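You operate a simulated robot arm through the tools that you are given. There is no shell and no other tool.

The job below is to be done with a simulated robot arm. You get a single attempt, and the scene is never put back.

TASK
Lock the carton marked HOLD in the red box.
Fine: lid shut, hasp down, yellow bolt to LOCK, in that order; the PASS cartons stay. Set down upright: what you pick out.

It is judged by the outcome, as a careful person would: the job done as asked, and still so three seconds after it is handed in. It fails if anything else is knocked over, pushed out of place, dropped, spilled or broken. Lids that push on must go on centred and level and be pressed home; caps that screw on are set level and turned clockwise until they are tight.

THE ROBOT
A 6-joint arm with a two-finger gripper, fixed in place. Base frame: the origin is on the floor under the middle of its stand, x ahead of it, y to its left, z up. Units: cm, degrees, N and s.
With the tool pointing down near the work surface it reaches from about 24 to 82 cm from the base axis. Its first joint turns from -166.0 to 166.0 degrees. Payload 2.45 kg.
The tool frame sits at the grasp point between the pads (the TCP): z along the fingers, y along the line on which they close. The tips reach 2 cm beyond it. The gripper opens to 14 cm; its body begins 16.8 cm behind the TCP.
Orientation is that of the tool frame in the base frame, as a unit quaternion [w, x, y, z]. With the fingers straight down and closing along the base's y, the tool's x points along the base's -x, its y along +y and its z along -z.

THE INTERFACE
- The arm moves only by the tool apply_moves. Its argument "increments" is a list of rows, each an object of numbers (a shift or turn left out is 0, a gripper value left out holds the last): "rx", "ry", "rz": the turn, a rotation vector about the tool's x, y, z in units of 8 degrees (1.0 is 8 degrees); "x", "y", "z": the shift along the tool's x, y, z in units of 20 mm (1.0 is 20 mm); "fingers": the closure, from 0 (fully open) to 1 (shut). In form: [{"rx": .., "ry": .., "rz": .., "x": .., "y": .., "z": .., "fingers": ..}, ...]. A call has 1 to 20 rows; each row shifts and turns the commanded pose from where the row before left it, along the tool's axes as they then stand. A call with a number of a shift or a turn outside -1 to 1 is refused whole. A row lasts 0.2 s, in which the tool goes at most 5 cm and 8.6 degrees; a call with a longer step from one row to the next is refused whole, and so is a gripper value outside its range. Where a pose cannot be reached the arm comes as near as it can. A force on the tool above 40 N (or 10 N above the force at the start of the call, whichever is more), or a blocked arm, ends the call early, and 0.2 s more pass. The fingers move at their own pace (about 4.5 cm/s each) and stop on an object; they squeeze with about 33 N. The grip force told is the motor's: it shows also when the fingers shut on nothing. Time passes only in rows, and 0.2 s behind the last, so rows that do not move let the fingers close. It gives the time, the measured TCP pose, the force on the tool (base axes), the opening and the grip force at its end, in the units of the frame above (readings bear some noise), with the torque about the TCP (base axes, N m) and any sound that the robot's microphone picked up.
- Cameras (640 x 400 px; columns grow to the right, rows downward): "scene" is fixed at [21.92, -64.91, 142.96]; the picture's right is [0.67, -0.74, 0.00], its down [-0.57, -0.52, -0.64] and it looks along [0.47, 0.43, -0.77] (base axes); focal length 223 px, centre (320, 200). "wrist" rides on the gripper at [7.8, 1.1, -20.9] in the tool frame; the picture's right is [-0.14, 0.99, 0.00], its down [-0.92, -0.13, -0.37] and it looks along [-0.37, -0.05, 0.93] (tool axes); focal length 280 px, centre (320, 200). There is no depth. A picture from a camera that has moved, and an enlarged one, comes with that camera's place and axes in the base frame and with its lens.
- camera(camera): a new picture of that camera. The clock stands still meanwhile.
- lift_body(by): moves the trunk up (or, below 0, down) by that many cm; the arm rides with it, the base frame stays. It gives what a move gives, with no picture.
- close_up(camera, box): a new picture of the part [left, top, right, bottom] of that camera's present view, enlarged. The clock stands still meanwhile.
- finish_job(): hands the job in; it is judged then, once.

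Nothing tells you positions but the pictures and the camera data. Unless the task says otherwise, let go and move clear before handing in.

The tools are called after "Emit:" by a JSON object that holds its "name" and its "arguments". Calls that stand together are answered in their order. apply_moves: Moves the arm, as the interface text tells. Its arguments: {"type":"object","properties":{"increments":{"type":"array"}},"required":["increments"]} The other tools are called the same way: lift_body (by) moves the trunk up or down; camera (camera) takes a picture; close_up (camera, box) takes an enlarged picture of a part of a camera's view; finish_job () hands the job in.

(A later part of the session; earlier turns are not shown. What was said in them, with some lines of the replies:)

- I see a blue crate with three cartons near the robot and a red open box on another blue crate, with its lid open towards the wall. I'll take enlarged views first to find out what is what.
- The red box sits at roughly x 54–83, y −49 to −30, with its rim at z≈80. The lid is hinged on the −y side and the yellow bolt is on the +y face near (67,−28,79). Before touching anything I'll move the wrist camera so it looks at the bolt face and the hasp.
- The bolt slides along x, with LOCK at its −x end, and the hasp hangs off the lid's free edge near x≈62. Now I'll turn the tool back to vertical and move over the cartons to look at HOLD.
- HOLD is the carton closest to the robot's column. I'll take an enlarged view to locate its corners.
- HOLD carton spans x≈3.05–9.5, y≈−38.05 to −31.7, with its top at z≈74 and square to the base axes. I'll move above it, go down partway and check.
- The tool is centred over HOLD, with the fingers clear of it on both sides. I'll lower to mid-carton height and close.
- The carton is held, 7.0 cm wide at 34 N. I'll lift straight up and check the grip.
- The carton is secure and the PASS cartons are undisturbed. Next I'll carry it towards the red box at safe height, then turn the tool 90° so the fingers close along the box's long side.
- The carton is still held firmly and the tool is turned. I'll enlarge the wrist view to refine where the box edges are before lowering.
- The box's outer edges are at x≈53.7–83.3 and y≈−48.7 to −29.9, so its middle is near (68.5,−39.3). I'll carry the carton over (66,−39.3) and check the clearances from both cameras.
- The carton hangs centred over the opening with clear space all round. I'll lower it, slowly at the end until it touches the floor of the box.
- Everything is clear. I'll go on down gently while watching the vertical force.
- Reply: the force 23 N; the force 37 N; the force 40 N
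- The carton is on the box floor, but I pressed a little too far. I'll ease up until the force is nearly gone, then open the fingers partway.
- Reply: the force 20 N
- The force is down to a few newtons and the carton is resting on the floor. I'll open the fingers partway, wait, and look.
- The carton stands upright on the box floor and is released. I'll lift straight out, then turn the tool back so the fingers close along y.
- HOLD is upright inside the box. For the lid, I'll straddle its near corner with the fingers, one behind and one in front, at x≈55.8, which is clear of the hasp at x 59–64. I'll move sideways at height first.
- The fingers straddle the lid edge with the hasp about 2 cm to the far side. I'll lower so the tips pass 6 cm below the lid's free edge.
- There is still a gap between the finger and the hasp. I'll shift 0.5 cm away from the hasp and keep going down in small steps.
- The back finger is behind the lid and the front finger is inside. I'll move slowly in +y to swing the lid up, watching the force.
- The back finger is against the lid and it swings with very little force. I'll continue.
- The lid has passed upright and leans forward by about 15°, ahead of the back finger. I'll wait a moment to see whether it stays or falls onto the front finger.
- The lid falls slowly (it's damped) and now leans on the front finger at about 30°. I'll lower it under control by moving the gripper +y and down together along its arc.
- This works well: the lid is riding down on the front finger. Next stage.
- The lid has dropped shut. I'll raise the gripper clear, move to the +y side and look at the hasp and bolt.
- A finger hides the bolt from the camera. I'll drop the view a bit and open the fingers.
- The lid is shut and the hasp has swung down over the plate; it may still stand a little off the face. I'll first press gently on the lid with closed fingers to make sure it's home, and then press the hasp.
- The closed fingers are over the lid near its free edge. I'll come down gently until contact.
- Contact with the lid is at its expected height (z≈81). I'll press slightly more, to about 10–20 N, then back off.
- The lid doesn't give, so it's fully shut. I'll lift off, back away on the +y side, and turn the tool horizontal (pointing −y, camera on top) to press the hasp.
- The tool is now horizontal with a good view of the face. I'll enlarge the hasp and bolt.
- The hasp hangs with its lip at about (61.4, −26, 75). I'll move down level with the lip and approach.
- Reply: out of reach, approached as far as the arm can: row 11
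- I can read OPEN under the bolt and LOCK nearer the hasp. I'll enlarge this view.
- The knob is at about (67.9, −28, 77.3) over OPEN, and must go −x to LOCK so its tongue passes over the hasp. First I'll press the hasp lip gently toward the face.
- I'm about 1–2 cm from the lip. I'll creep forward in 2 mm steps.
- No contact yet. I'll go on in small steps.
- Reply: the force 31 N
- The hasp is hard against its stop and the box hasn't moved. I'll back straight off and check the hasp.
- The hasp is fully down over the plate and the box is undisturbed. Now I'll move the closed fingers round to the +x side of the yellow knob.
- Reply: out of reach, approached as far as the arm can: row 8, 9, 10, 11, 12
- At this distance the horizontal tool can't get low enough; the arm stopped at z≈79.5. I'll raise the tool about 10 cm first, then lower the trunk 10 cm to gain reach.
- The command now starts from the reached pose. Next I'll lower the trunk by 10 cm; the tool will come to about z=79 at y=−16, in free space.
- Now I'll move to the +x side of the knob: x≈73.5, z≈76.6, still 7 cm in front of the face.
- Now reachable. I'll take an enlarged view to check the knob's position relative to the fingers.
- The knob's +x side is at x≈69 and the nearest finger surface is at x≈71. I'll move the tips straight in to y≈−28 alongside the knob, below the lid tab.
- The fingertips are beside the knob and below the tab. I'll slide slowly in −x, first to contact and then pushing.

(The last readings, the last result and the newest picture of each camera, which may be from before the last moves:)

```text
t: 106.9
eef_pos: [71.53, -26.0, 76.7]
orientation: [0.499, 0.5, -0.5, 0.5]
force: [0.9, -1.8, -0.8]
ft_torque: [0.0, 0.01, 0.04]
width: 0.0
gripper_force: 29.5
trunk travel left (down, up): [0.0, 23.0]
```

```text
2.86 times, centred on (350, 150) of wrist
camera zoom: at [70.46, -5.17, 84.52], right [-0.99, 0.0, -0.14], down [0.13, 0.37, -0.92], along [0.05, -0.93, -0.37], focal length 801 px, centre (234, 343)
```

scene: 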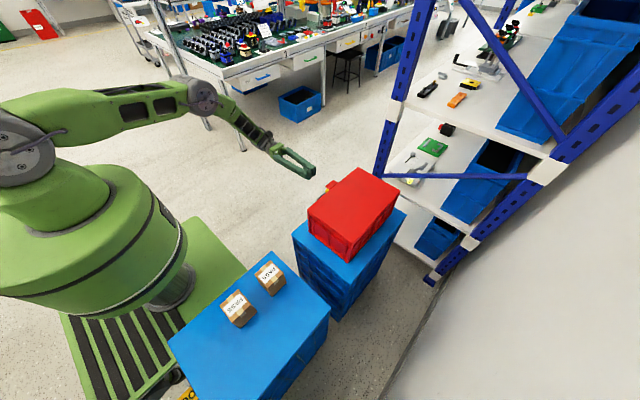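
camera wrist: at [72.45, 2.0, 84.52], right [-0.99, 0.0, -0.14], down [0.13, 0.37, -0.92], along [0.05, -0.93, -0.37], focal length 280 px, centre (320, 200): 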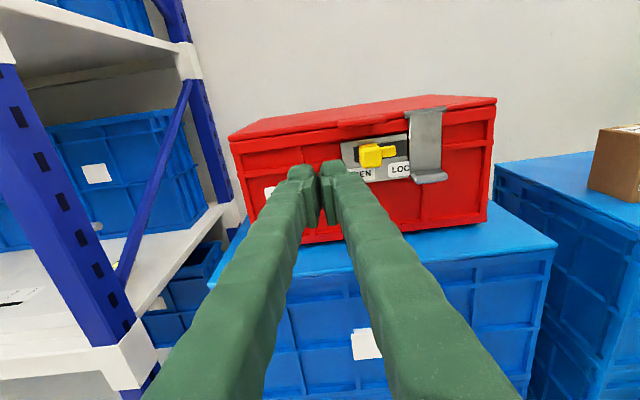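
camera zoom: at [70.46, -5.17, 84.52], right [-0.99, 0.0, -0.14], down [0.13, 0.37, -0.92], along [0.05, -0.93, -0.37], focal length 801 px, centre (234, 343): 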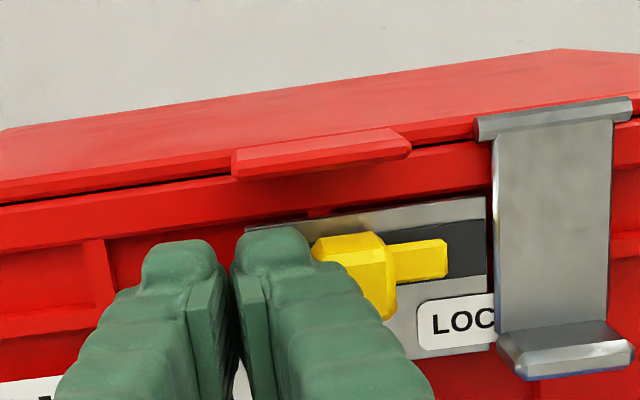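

I'm at the knob with the tip just about touching. Now I'll push it slowly along.

Emit:
{"name": "apply_moves", "arguments": {"increments": [{"y": 0.1}, {"y": 0.1}, {"y": 0.1}, {"y": 0.1}, {"y": 0.1}, {"y": 0.1}, {"y": 0.1}, {"y": 0.1}]}}

Emit:
{"name": "close_up", "arguments": {"camera": "wrist", "box": [260, 80, 440, 220]}}

```text
t: 108.7
eef_pos: [69.83, -26.11, 76.65]
orientation: [-0.5, -0.5, 0.5, -0.5]
force: [-0.7, 0.1, 0.2]
ft_torque: [0.01, 0.0, 0.01]
width: 0.01
gripper_force: 29.0
trunk travel left (down, up): [0.0, 23.0]
```

```text
2.86 times, centred on (350, 150) of wrist
camera zoom: at [68.82, -5.14, 84.48], right [-0.99, 0.0, -0.14], down [0.13, 0.37, -0.92], along [0.05, -0.93, -0.37], focal length 801 px, centre (234, 343)
```

zoom: 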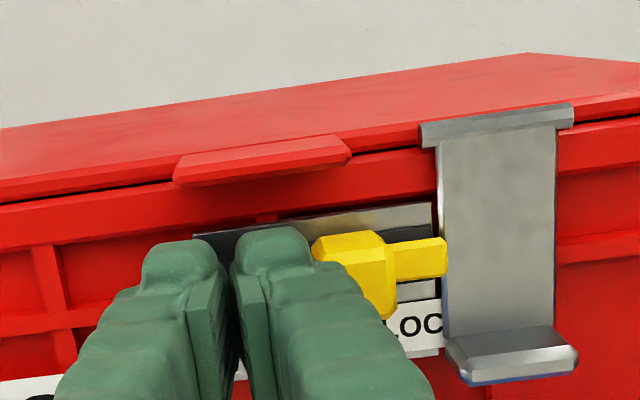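

The bolt slides freely, and its tongue is just reaching the hasp edge, passing in front of it. I'll keep pushing gently and watch the force.

Emit:
{"name": "apply_moves", "arguments": {"increments": [{"y": 0.1}, {"y": 0.1}, {"y": 0.1}, {"y": 0.1}, {"y": 0.1}]}}

Emit:
{"name": "close_up", "arguments": {"camera": "wrist", "box": [260, 80, 440, 220]}}

```text
t: 109.9
eef_pos: [68.79, -26.08, 76.62]
orientation: [0.501, 0.5, -0.5, 0.499]
force: [-0.1, 0.0, 0.2]
ft_torque: [-0.05, -0.02, -0.01]
width: 0.0
gripper_force: 29.6
trunk travel left (down, up): [0.0, 23.0]
```

```text
2.86 times, centred on (350, 150) of wrist
camera zoom: at [67.82, -5.15, 84.49], right [-0.99, 0.0, -0.14], down [0.13, 0.37, -0.92], along [0.05, -0.93, -0.37], focal length 801 px, centre (234, 343)
```

zoom: 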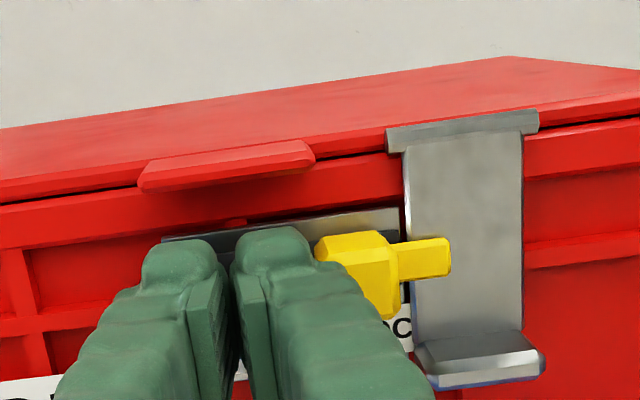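

The tongue now passes over the hasp. I'll continue until the bolt reaches its stop.

Emit:
{"name": "apply_moves", "arguments": {"increments": [{"y": 0.1}, {"y": 0.1}, {"y": 0.1}]}}

Emit:
{"name": "close_up", "arguments": {"camera": "wrist", "box": [260, 80, 440, 220]}}

```text
t: 110.7
eef_pos: [68.48, -25.94, 76.61]
orientation: [0.498, 0.501, -0.499, 0.501]
force: [18.6, -4.0, -1.1]
ft_torque: [0.04, 0.07, 0.28]
width: 0.0
gripper_force: 29.2
trunk travel left (down, up): [0.0, 23.0]
```

```text
2.86 times, centred on (350, 150) of wrist
camera zoom: at [67.42, -5.12, 84.52], right [-0.99, 0.0, -0.14], down [0.13, 0.37, -0.92], along [0.05, -0.93, -0.37], focal length 801 px, centre (234, 343)
```

zoom: 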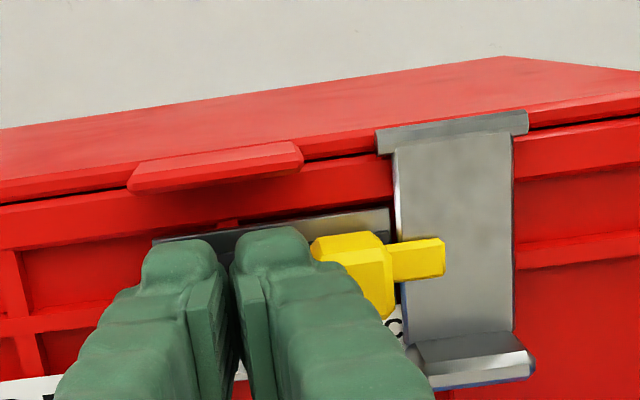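

The push force rose to 19 N, so the bolt seems to be at its stop. I'll ease off, back away and check how far it went.

Emit:
{"name": "apply_moves", "arguments": {"increments": [{"y": -0.2}, {"y": -0.2}, {"y": -0.2}, {"z": -0.5}, {"z": -0.8}, {"z": -0.8}, {"z": -0.8}, {"z": -0.8}, {"y": -0.8}, {"y": -0.8}]}}

Emit:
{"name": "close_up", "arguments": {"camera": "wrist", "box": [270, 90, 470, 230]}}

Emit:
{"name": "close_up", "arguments": {"camera": "scene", "box": [270, 140, 370, 220]}}

```text
t: 112.9
eef_pos: [72.65, -18.75, 76.59]
orientation: [0.5, 0.5, -0.5, 0.5]
force: [-0.1, 0.1, -0.8]
ft_torque: [0.0, 0.0, -0.01]
width: 0.0
gripper_force: 29.6
trunk travel left (down, up): [0.0, 23.0]
```

```text
2.86 times, centred on (370, 160) of wrist
camera zoom: at [71.66, 2.27, 84.43], right [-0.99, 0.0, -0.14], down [0.13, 0.37, -0.92], along [0.05, -0.93, -0.36], focal length 801 px, centre (177, 314)
```

zoom: 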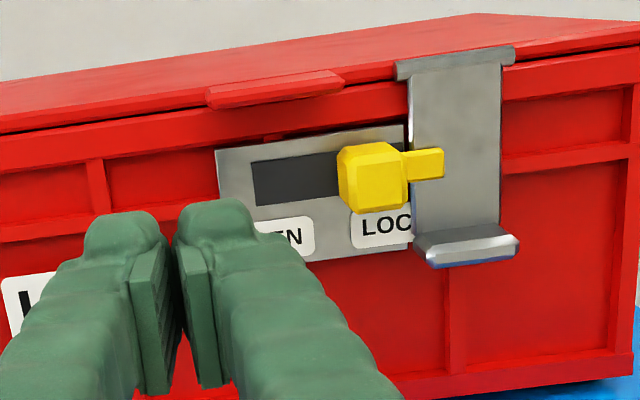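

```text
5.00 times, centred on (320, 180) of scene
camera zoom: at [21.92, -64.91, 142.96], right [0.67, -0.74, 0.0], down [-0.57, -0.52, -0.64], along [0.47, 0.43, -0.77], focal length 1117 px, centre (320, 300)
```

zoom: 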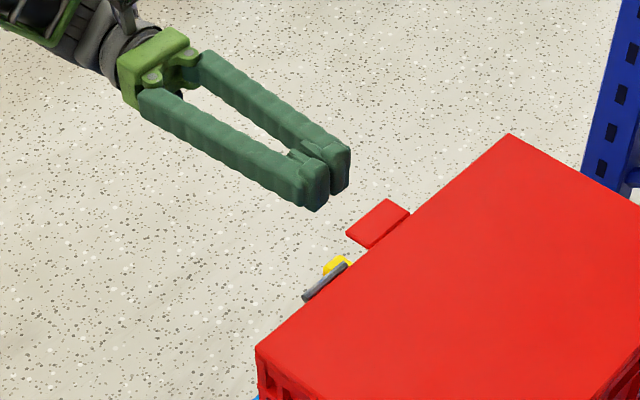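

The knob now sits over LOCK with its tongue across the hasp. To be sure it's fully at the stop, I'll zoom in and then give one more short push to compare.

Emit:
{"name": "close_up", "arguments": {"camera": "wrist", "box": [340, 110, 440, 190]}}

Emit:
{"name": "apply_moves", "arguments": {"increments": [{"y": -0.3}, {"z": 0.8}, {"z": 0.8}, {"z": 0.8}, {"z": 0.8}, {"z": 0.4}, {"y": 0.4}, {"y": 0.4}, {"y": 0.4}, {"y": 0.4}, {"y": 0.3}]}}

Emit:
{"name": "close_up", "arguments": {"camera": "wrist", "box": [260, 80, 440, 220]}}

```text
5.00 times, centred on (390, 150) of wrist
camera zoom: at [71.66, 2.27, 84.43], right [-0.99, 0.0, -0.14], down [0.13, 0.37, -0.92], along [0.05, -0.93, -0.36], focal length 1402 px, centre (-30, 450)
```

zoom: 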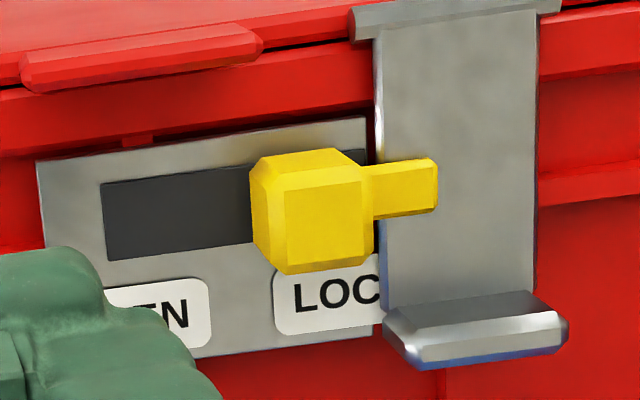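

```text
t: 115.3
eef_pos: [69.46, -25.88, 76.63]
orientation: [0.5, 0.5, -0.5, 0.5]
force: [0.3, -0.4, 0.8]
ft_torque: [-0.01, 0.01, 0.0]
width: 0.0
gripper_force: 29.4
trunk travel left (down, up): [0.0, 23.0]
```

```text
2.86 times, centred on (350, 150) of wrist
camera zoom: at [68.45, -4.94, 84.52], right [-0.99, 0.0, -0.14], down [0.13, 0.37, -0.92], along [0.05, -0.93, -0.36], focal length 801 px, centre (234, 343)
```

zoom: 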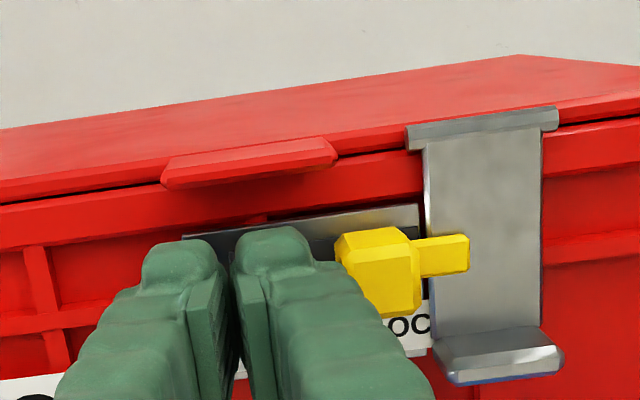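

Now a second gentle push against the stop.

Emit:
{"name": "apply_moves", "arguments": {"increments": [{"y": 0.1}, {"y": 0.1}, {"y": 0.1}, {"y": 0.1}, {"y": 0.1}]}}

Emit:
{"name": "apply_moves", "arguments": {"increments": [{"y": 0.1}, {"y": 0.08}]}}

Emit:
{"name": "close_up", "arguments": {"camera": "wrist", "box": [260, 80, 440, 220]}}

```text
t: 116.5
eef_pos: [68.57, -25.84, 76.6]
orientation: [0.499, 0.5, -0.5, 0.5]
force: [10.1, -2.6, -2.4]
ft_torque: [0.03, -0.02, 0.12]
width: 0.0
gripper_force: 29.2
trunk travel left (down, up): [0.0, 23.0]
```

```text
t: 117.1
eef_pos: [67.96, -25.85, 76.68]
orientation: [0.5, 0.5, -0.499, 0.5]
force: [11.5, 6.6, -2.4]
ft_torque: [-0.05, 0.03, 0.03]
width: 0.0
gripper_force: 29.4
trunk travel left (down, up): [0.0, 23.0]
```

```text
2.86 times, centred on (350, 150) of wrist
camera zoom: at [67.03, -4.84, 84.48], right [-0.99, 0.0, -0.14], down [0.13, 0.37, -0.92], along [0.05, -0.93, -0.36], focal length 801 px, centre (234, 343)
```

zoom: 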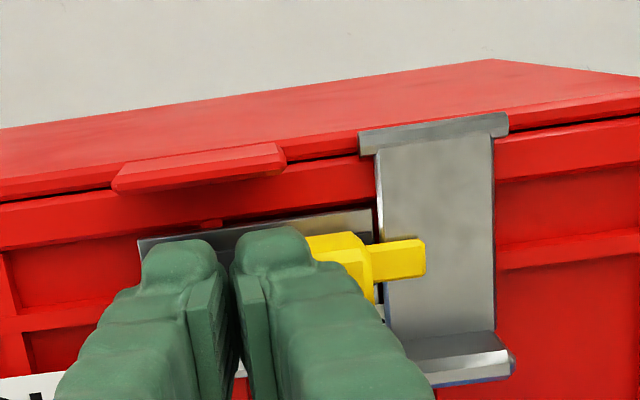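

The tongue hasn't moved relative to the hasp, so the bolt is at its hard stop in LOCK. I'll back off and withdraw.

Emit:
{"name": "apply_moves", "arguments": {"increments": [{"y": -0.2}, {"y": -0.3}, {"y": -0.4}, {"z": -0.5}, {"z": -0.8}, {"z": -0.8}, {"z": -0.8}, {"z": -0.8}, {"z": -0.8}]}}

Emit:
{"name": "close_up", "arguments": {"camera": "wrist", "box": [270, 80, 470, 220]}}

Emit:
{"name": "close_up", "arguments": {"camera": "scene", "box": [270, 140, 410, 270]}}

```text
t: 119.1
eef_pos: [69.88, -16.91, 76.7]
orientation: [-0.5, -0.499, 0.501, -0.499]
force: [-0.3, -0.5, -0.8]
ft_torque: [0.01, -0.02, -0.01]
width: 0.01
gripper_force: 29.1
trunk travel left (down, up): [0.0, 23.0]
```

```text
2.86 times, centred on (370, 150) of wrist
camera zoom: at [68.88, 4.08, 84.49], right [-0.99, 0.0, -0.14], down [0.13, 0.37, -0.92], along [0.05, -0.93, -0.36], focal length 801 px, centre (177, 343)
```

zoom: 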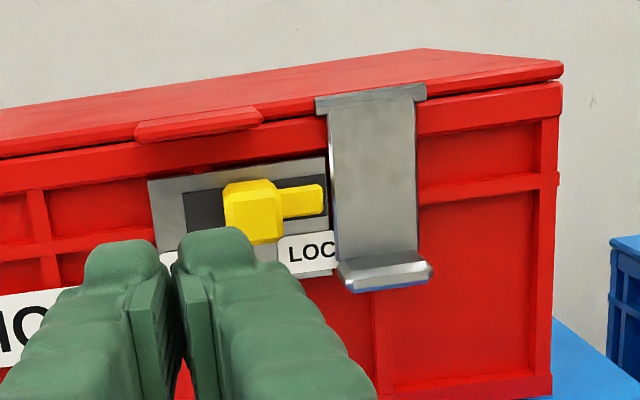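

```text
3.08 times, centred on (340, 205) of scene
camera zoom: at [21.92, -64.91, 142.96], right [0.67, -0.74, 0.0], down [-0.57, -0.52, -0.64], along [0.47, 0.43, -0.77], focal length 688 px, centre (258, 185)
```

zoom: 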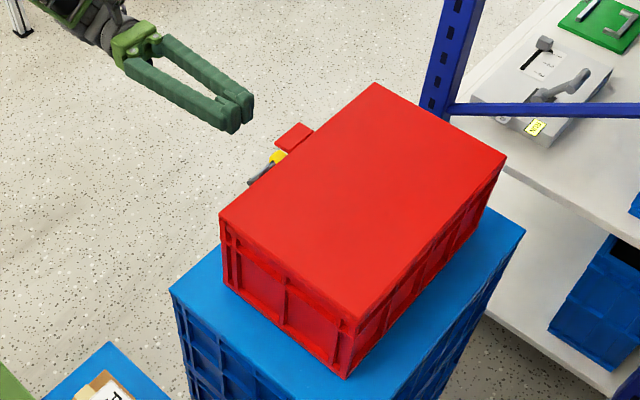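

The bolt was dragged back about 1.6 cm as I withdrew, because the second push had slipped onto the knob's bevel. I'll redo the push with the tips seated deeper, stop at first firm contact, and then retreat cleanly.

Emit:
{"name": "apply_moves", "arguments": {"increments": [{"y": -0.6}, {"y": -0.6}, {"y": -0.6}, {}]}}

Emit:
{"name": "close_up", "arguments": {"camera": "wrist", "box": [270, 80, 470, 220]}}

```text
t: 120.1
eef_pos: [73.46, -16.98, 76.65]
orientation: [0.501, 0.499, -0.501, 0.499]
force: [0.3, -0.1, -0.2]
ft_torque: [0.01, 0.01, 0.01]
width: 0.01
gripper_force: 29.6
trunk travel left (down, up): [0.0, 23.0]
```

```text
2.86 times, centred on (370, 150) of wrist
camera zoom: at [72.46, 3.99, 84.53], right [-0.99, 0.0, -0.14], down [0.13, 0.37, -0.92], along [0.05, -0.93, -0.36], focal length 801 px, centre (177, 343)
```

zoom: 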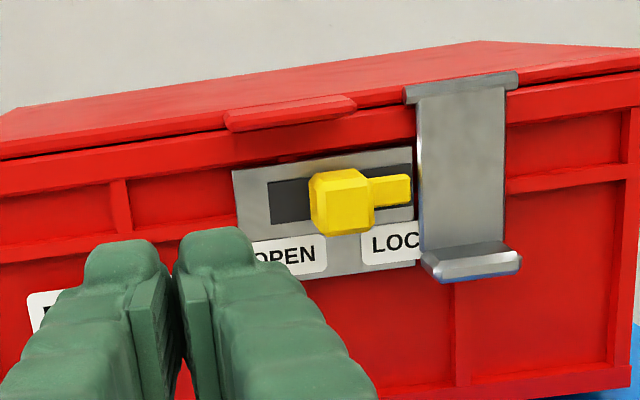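

The knob is midway; the hasp and lid are undisturbed. I'm going in again, seating the tips a little deeper than before.

Emit:
{"name": "apply_moves", "arguments": {"increments": [{"z": 0.6, "x": 0.05}, {"z": 0.6, "x": 0.05}, {"z": 0.6}, {"z": 0.6}, {"z": 0.6}, {"z": 0.6}, {"z": 0.4}, {"z": 0.3}, {"z": 0.2}, {"z": 0.15}, {"z": 0.1}, {}]}}

Emit:
{"name": "close_up", "arguments": {"camera": "wrist", "box": [270, 80, 470, 220]}}

```text
t: 122.7
eef_pos: [73.45, -26.43, 76.94]
orientation: [0.5, 0.501, -0.499, 0.5]
force: [-0.3, -0.1, 0.1]
ft_torque: [0.01, 0.0, -0.01]
width: 0.0
gripper_force: 29.3
trunk travel left (down, up): [0.0, 23.0]
```

```text
2.86 times, centred on (370, 150) of wrist
camera zoom: at [72.45, -5.44, 84.71], right [-0.99, 0.0, -0.14], down [0.13, 0.37, -0.92], along [0.05, -0.93, -0.37], focal length 801 px, centre (177, 343)
```

zoom: 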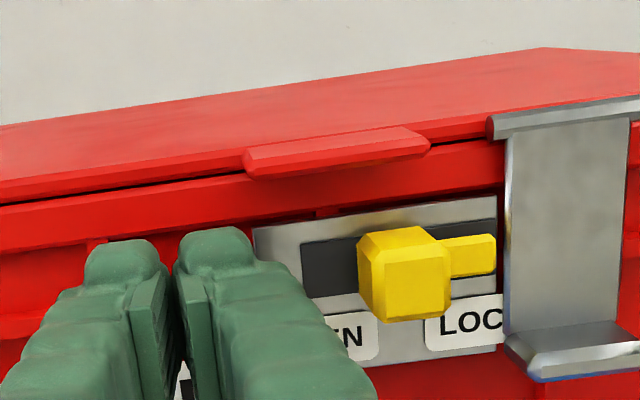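

The tips are seated. I'll slide in −x to just before the stop, then take fine steps.

Emit:
{"name": "apply_moves", "arguments": {"increments": [{"y": 0.2}, {"y": 0.2}, {"y": 0.2}, {"y": 0.2}, {"y": 0.2}, {"y": 0.2}, {"y": 0.15}, {"y": 0.15}, {"y": 0.15}, {"y": 0.1}, {"y": 0.1}, {"y": 0.1}, {"y": 0.1}, {"y": 0.1}]}}

Emit:
{"name": "close_up", "arguments": {"camera": "wrist", "box": [270, 80, 470, 220]}}

```text
t: 125.7
eef_pos: [69.11, -26.39, 76.81]
orientation: [0.5, 0.5, -0.5, 0.5]
force: [0.2, -0.6, -0.6]
ft_torque: [0.0, 0.02, -0.01]
width: 0.03
gripper_force: 29.3
trunk travel left (down, up): [0.0, 23.0]
```

```text
2.86 times, centred on (370, 150) of wrist
camera zoom: at [68.16, -5.46, 84.7], right [-0.99, 0.0, -0.14], down [0.13, 0.37, -0.92], along [0.05, -0.93, -0.37], focal length 801 px, centre (177, 343)
```

zoom: 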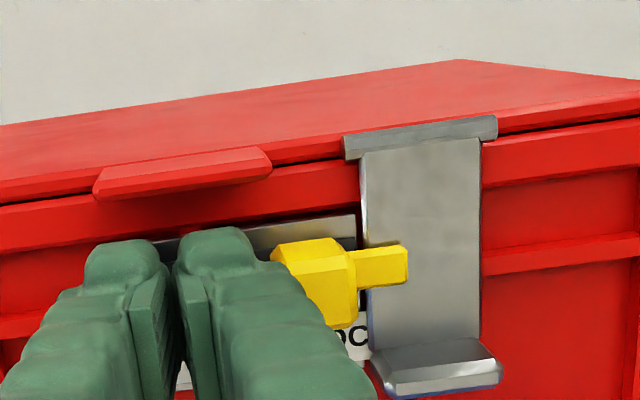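

The tongue is back over the hasp, nearly at its earlier end position. Fine steps now.

Emit:
{"name": "apply_moves", "arguments": {"increments": [{"y": 0.06}, {"y": 0.06}]}}

```text
t: 126.3
eef_pos: [68.96, -26.41, 76.94]
orientation: [0.501, 0.5, -0.5, 0.499]
force: [0.0, 0.7, 0.9]
ft_torque: [0.01, -0.02, 0.0]
width: 0.0
gripper_force: 29.3
trunk travel left (down, up): [0.0, 23.0]
```

Emit:
{"name": "apply_moves", "arguments": {"increments": [{"y": 0.05}, {"y": 0.05}]}}

```text
t: 126.9
eef_pos: [68.66, -26.34, 76.78]
orientation: [-0.5, -0.5, 0.5, -0.5]
force: [-0.2, 0.3, 0.4]
ft_torque: [0.03, -0.01, 0.01]
width: 0.0
gripper_force: 29.7
trunk travel left (down, up): [0.0, 23.0]
```

Emit:
{"name": "apply_moves", "arguments": {"increments": [{"y": 0.05}]}}

Emit:
{"name": "close_up", "arguments": {"camera": "wrist", "box": [270, 80, 470, 220]}}

```text
t: 127.3
eef_pos: [68.69, -26.47, 76.78]
orientation: [0.5, 0.5, -0.5, 0.5]
force: [2.3, -0.7, 1.0]
ft_torque: [-0.01, 0.04, 0.01]
width: 0.0
gripper_force: 29.1
trunk travel left (down, up): [0.0, 23.0]
```

```text
2.86 times, centred on (370, 150) of wrist
camera zoom: at [67.68, -5.46, 84.72], right [-0.99, 0.0, -0.14], down [0.13, 0.37, -0.92], along [0.05, -0.93, -0.37], focal length 801 px, centre (177, 343)
```

zoom: 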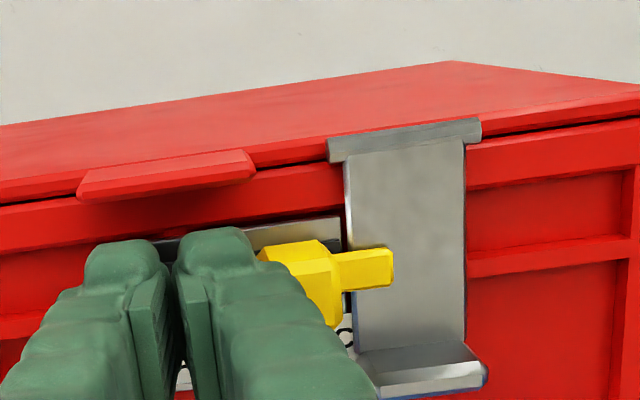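

First firm contact at the stop. One more 1 mm nudge to seat it.

Emit:
{"name": "apply_moves", "arguments": {"increments": [{"y": 0.05}]}}

```text
t: 127.7
eef_pos: [68.63, -26.4, 76.85]
orientation: [-0.5, -0.5, 0.5, -0.5]
force: [7.0, -1.1, 0.6]
ft_torque: [-0.01, 0.04, 0.07]
width: 0.01
gripper_force: 29.4
trunk travel left (down, up): [0.0, 23.0]
```

The bolt is seated at its stop with 7 N. I'll ease away in +x a little and check that the knob stays put.

Emit:
{"name": "apply_moves", "arguments": {"increments": [{"y": -0.1}, {"y": -0.2}, {"y": -0.2}]}}

Emit:
{"name": "close_up", "arguments": {"camera": "wrist", "box": [270, 80, 470, 220]}}

```text
t: 128.5
eef_pos: [69.56, -26.37, 76.81]
orientation: [0.5, 0.5, -0.5, 0.5]
force: [-0.1, 0.1, 0.1]
ft_torque: [0.01, 0.01, 0.01]
width: 0.0
gripper_force: 29.3
trunk travel left (down, up): [0.0, 23.0]
```

```text
2.86 times, centred on (370, 150) of wrist
camera zoom: at [68.55, -5.46, 84.7], right [-0.99, 0.0, -0.14], down [0.13, 0.37, -0.92], along [0.05, -0.93, -0.37], focal length 801 px, centre (177, 343)
```

zoom: 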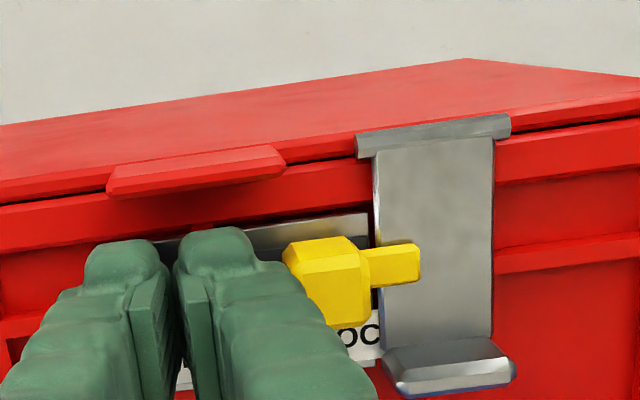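

The knob stayed in place and the fingers are clear of it. I'll move further in +x and then withdraw straight out.

Emit:
{"name": "apply_moves", "arguments": {"increments": [{"y": -0.5}, {"y": -0.5}, {"z": -0.5}, {"z": -0.9}, {"z": -0.9}, {"z": -0.9}, {"z": -0.9}, {"z": -0.9}, {"z": -0.9}]}}

Emit:
{"name": "close_up", "arguments": {"camera": "wrist", "box": [270, 80, 470, 220]}}

Emit:
{"name": "close_up", "arguments": {"camera": "scene", "box": [270, 140, 410, 270]}}

```text
t: 130.5
eef_pos: [71.6, -14.66, 76.88]
orientation: [0.5, 0.5, -0.499, 0.501]
force: [-0.9, 0.2, -0.5]
ft_torque: [-0.01, 0.0, -0.01]
width: 0.0
gripper_force: 29.3
trunk travel left (down, up): [0.0, 23.0]
```

```text
2.86 times, centred on (370, 150) of wrist
camera zoom: at [70.52, 6.35, 84.71], right [-0.99, 0.0, -0.14], down [0.13, 0.37, -0.92], along [0.05, -0.93, -0.37], focal length 801 px, centre (177, 343)
```

zoom: 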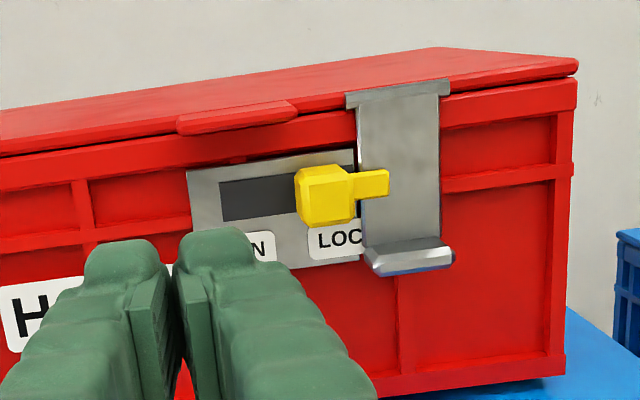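

```text
3.08 times, centred on (340, 205) of scene
camera zoom: at [21.92, -64.91, 142.96], right [0.67, -0.74, 0.0], down [-0.57, -0.52, -0.64], along [0.47, 0.43, -0.77], focal length 688 px, centre (258, 185)
```

zoom: 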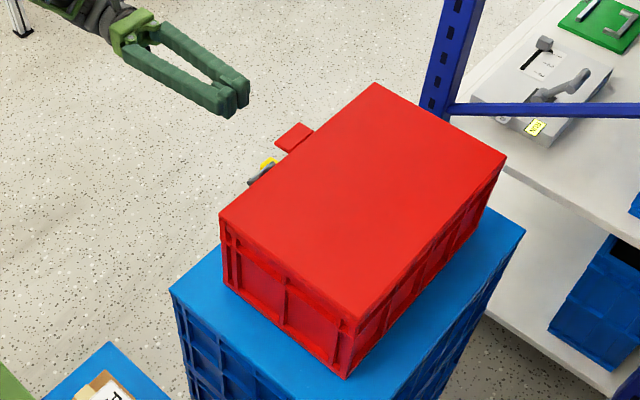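

The bolt is at LOCK with its tongue across the hasp, and the box hasn't moved. I'll check closely from the scene camera, and check the PASS cartons too.

Emit:
{"name": "close_up", "arguments": {"camera": "scene", "box": [310, 160, 350, 190]}}

Emit:
{"name": "close_up", "arguments": {"camera": "wrist", "box": [330, 100, 410, 160]}}

Emit:
{"name": "camera", "arguments": {"camera": "scene"}}

```text
13.33 times, centred on (330, 175) of scene
camera zoom: at [21.92, -64.91, 142.96], right [0.67, -0.74, 0.0], down [-0.57, -0.52, -0.64], along [0.47, 0.43, -0.77], focal length 2979 px, centre (187, 533)
```

zoom: 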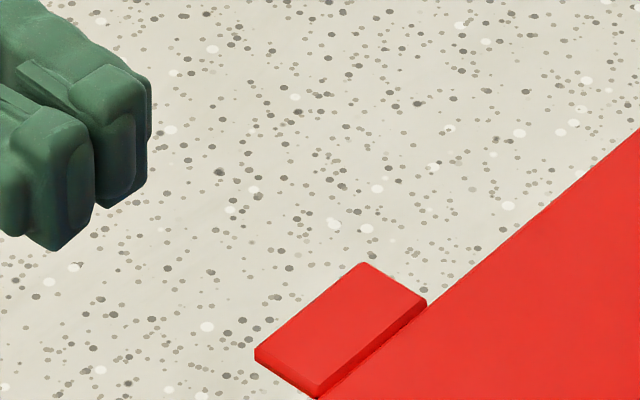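

```text
6.67 times, centred on (370, 130) of wrist
camera zoom: at [70.52, 6.35, 84.71], right [-0.99, 0.0, -0.14], down [0.13, 0.37, -0.92], along [0.05, -0.93, -0.37], focal length 1869 px, centre (-13, 667)
```

zoom: 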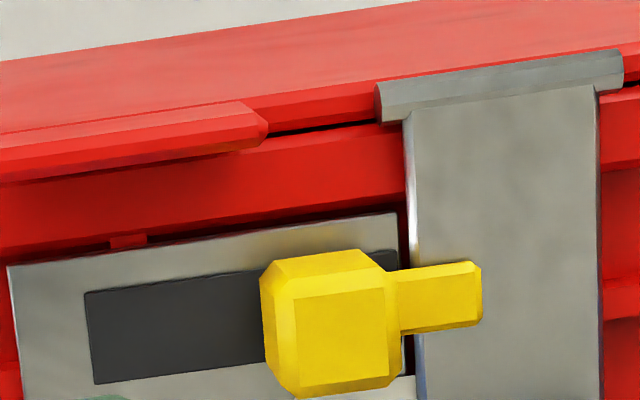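

```text
taken
```

scene: 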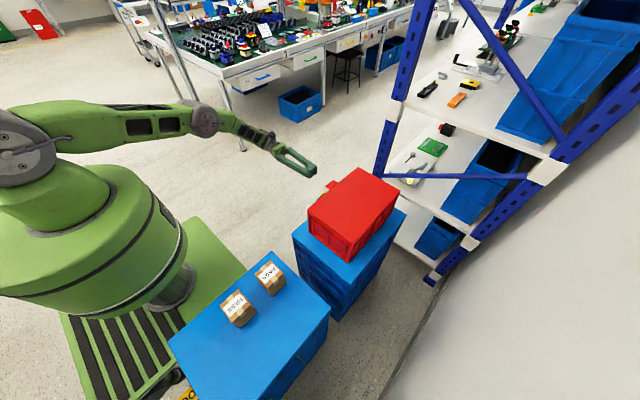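

Everything is in place: lid shut, hasp down, bolt at LOCK, and the PASS cartons unmoved. I'll draw the arm well clear and take one last look.

Emit:
{"name": "apply_moves", "arguments": {"increments": [{"z": -0.8}, {"z": -0.8}, {"z": -0.8}, {"x": 0.8}, {"x": 0.8}, {"x": 0.8}, {"x": 0.8}, {"x": 0.8}, {"x": 0.8}, {"y": 0.8}, {"y": 0.8}, {"y": 0.8}, {"y": 0.8}, {}]}}

Emit:
{"name": "camera", "arguments": {"camera": "wrist"}}

Emit:
{"name": "close_up", "arguments": {"camera": "wrist", "box": [230, 200, 410, 320]}}

Emit:
{"name": "camera", "arguments": {"camera": "scene"}}

```text
t: 133.5
eef_pos: [65.08, -9.75, 86.46]
orientation: [0.5, 0.5, -0.5, 0.5]
force: [0.2, 0.6, -0.1]
ft_torque: [-0.03, 0.04, 0.0]
width: 0.0
gripper_force: 29.3
trunk travel left (down, up): [0.0, 23.0]
```

```text
taken
camera wrist: at [64.09, 11.15, 94.36], right [-0.99, 0.0, -0.14], down [0.13, 0.37, -0.92], along [0.05, -0.93, -0.37], focal length 280 px, centre (320, 200)
```

wrist: 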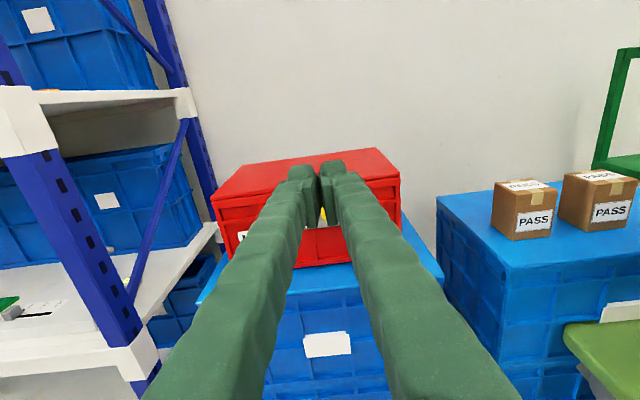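

```text
3.33 times, centred on (320, 260) of wrist
camera zoom: at [64.09, 11.15, 94.36], right [-0.99, 0.0, -0.14], down [0.13, 0.37, -0.92], along [0.05, -0.93, -0.37], focal length 935 px, centre (320, 0)
```

zoom: 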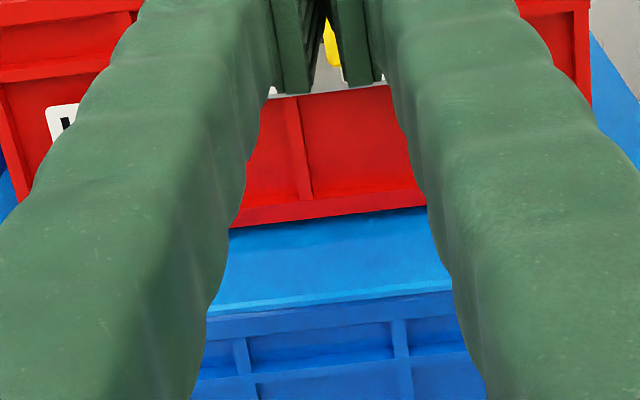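

```text
taken
```

scene: 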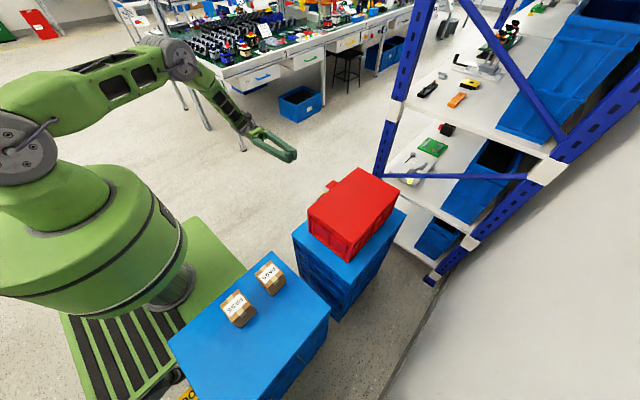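

HOLD is upright inside the red box, the lid is shut, the hasp is down and the bolt is at LOCK. The two PASS cartons are where they were and the arm is clear, so I'm handing the job in.

Emit:
{"name": "finish_job", "arguments": {}}

```text
The job is handed in.
```

The HOLD carton is upright and locked in the red box. The lid is shut, the hasp is down and the yellow bolt is against its stop at LOCK, with its tongue across the hasp. The two PASS cartons stayed where they were, and the arm was clear of the box when I handed in.

- **Bolt pushed twice:** I got the bolt to LOCK, then pushed again to check the stop. The fingers slipped on the knob and pulled it back about 1.6 cm as I withdrew. I pushed it home again and saw it was still at LOCK after I backed off.
- **Extra force:** I pressed harder than intended in two places. It was about 40 N when setting the carton on the box floor, and about 30 N when pressing the hasp. The pictures showed no damage, and the box had not moved.
- **Lid closing:** I guided the lid down on a finger most of the way. It dropped the last few centimetres, and a light press afterwards showed it was fully shut.
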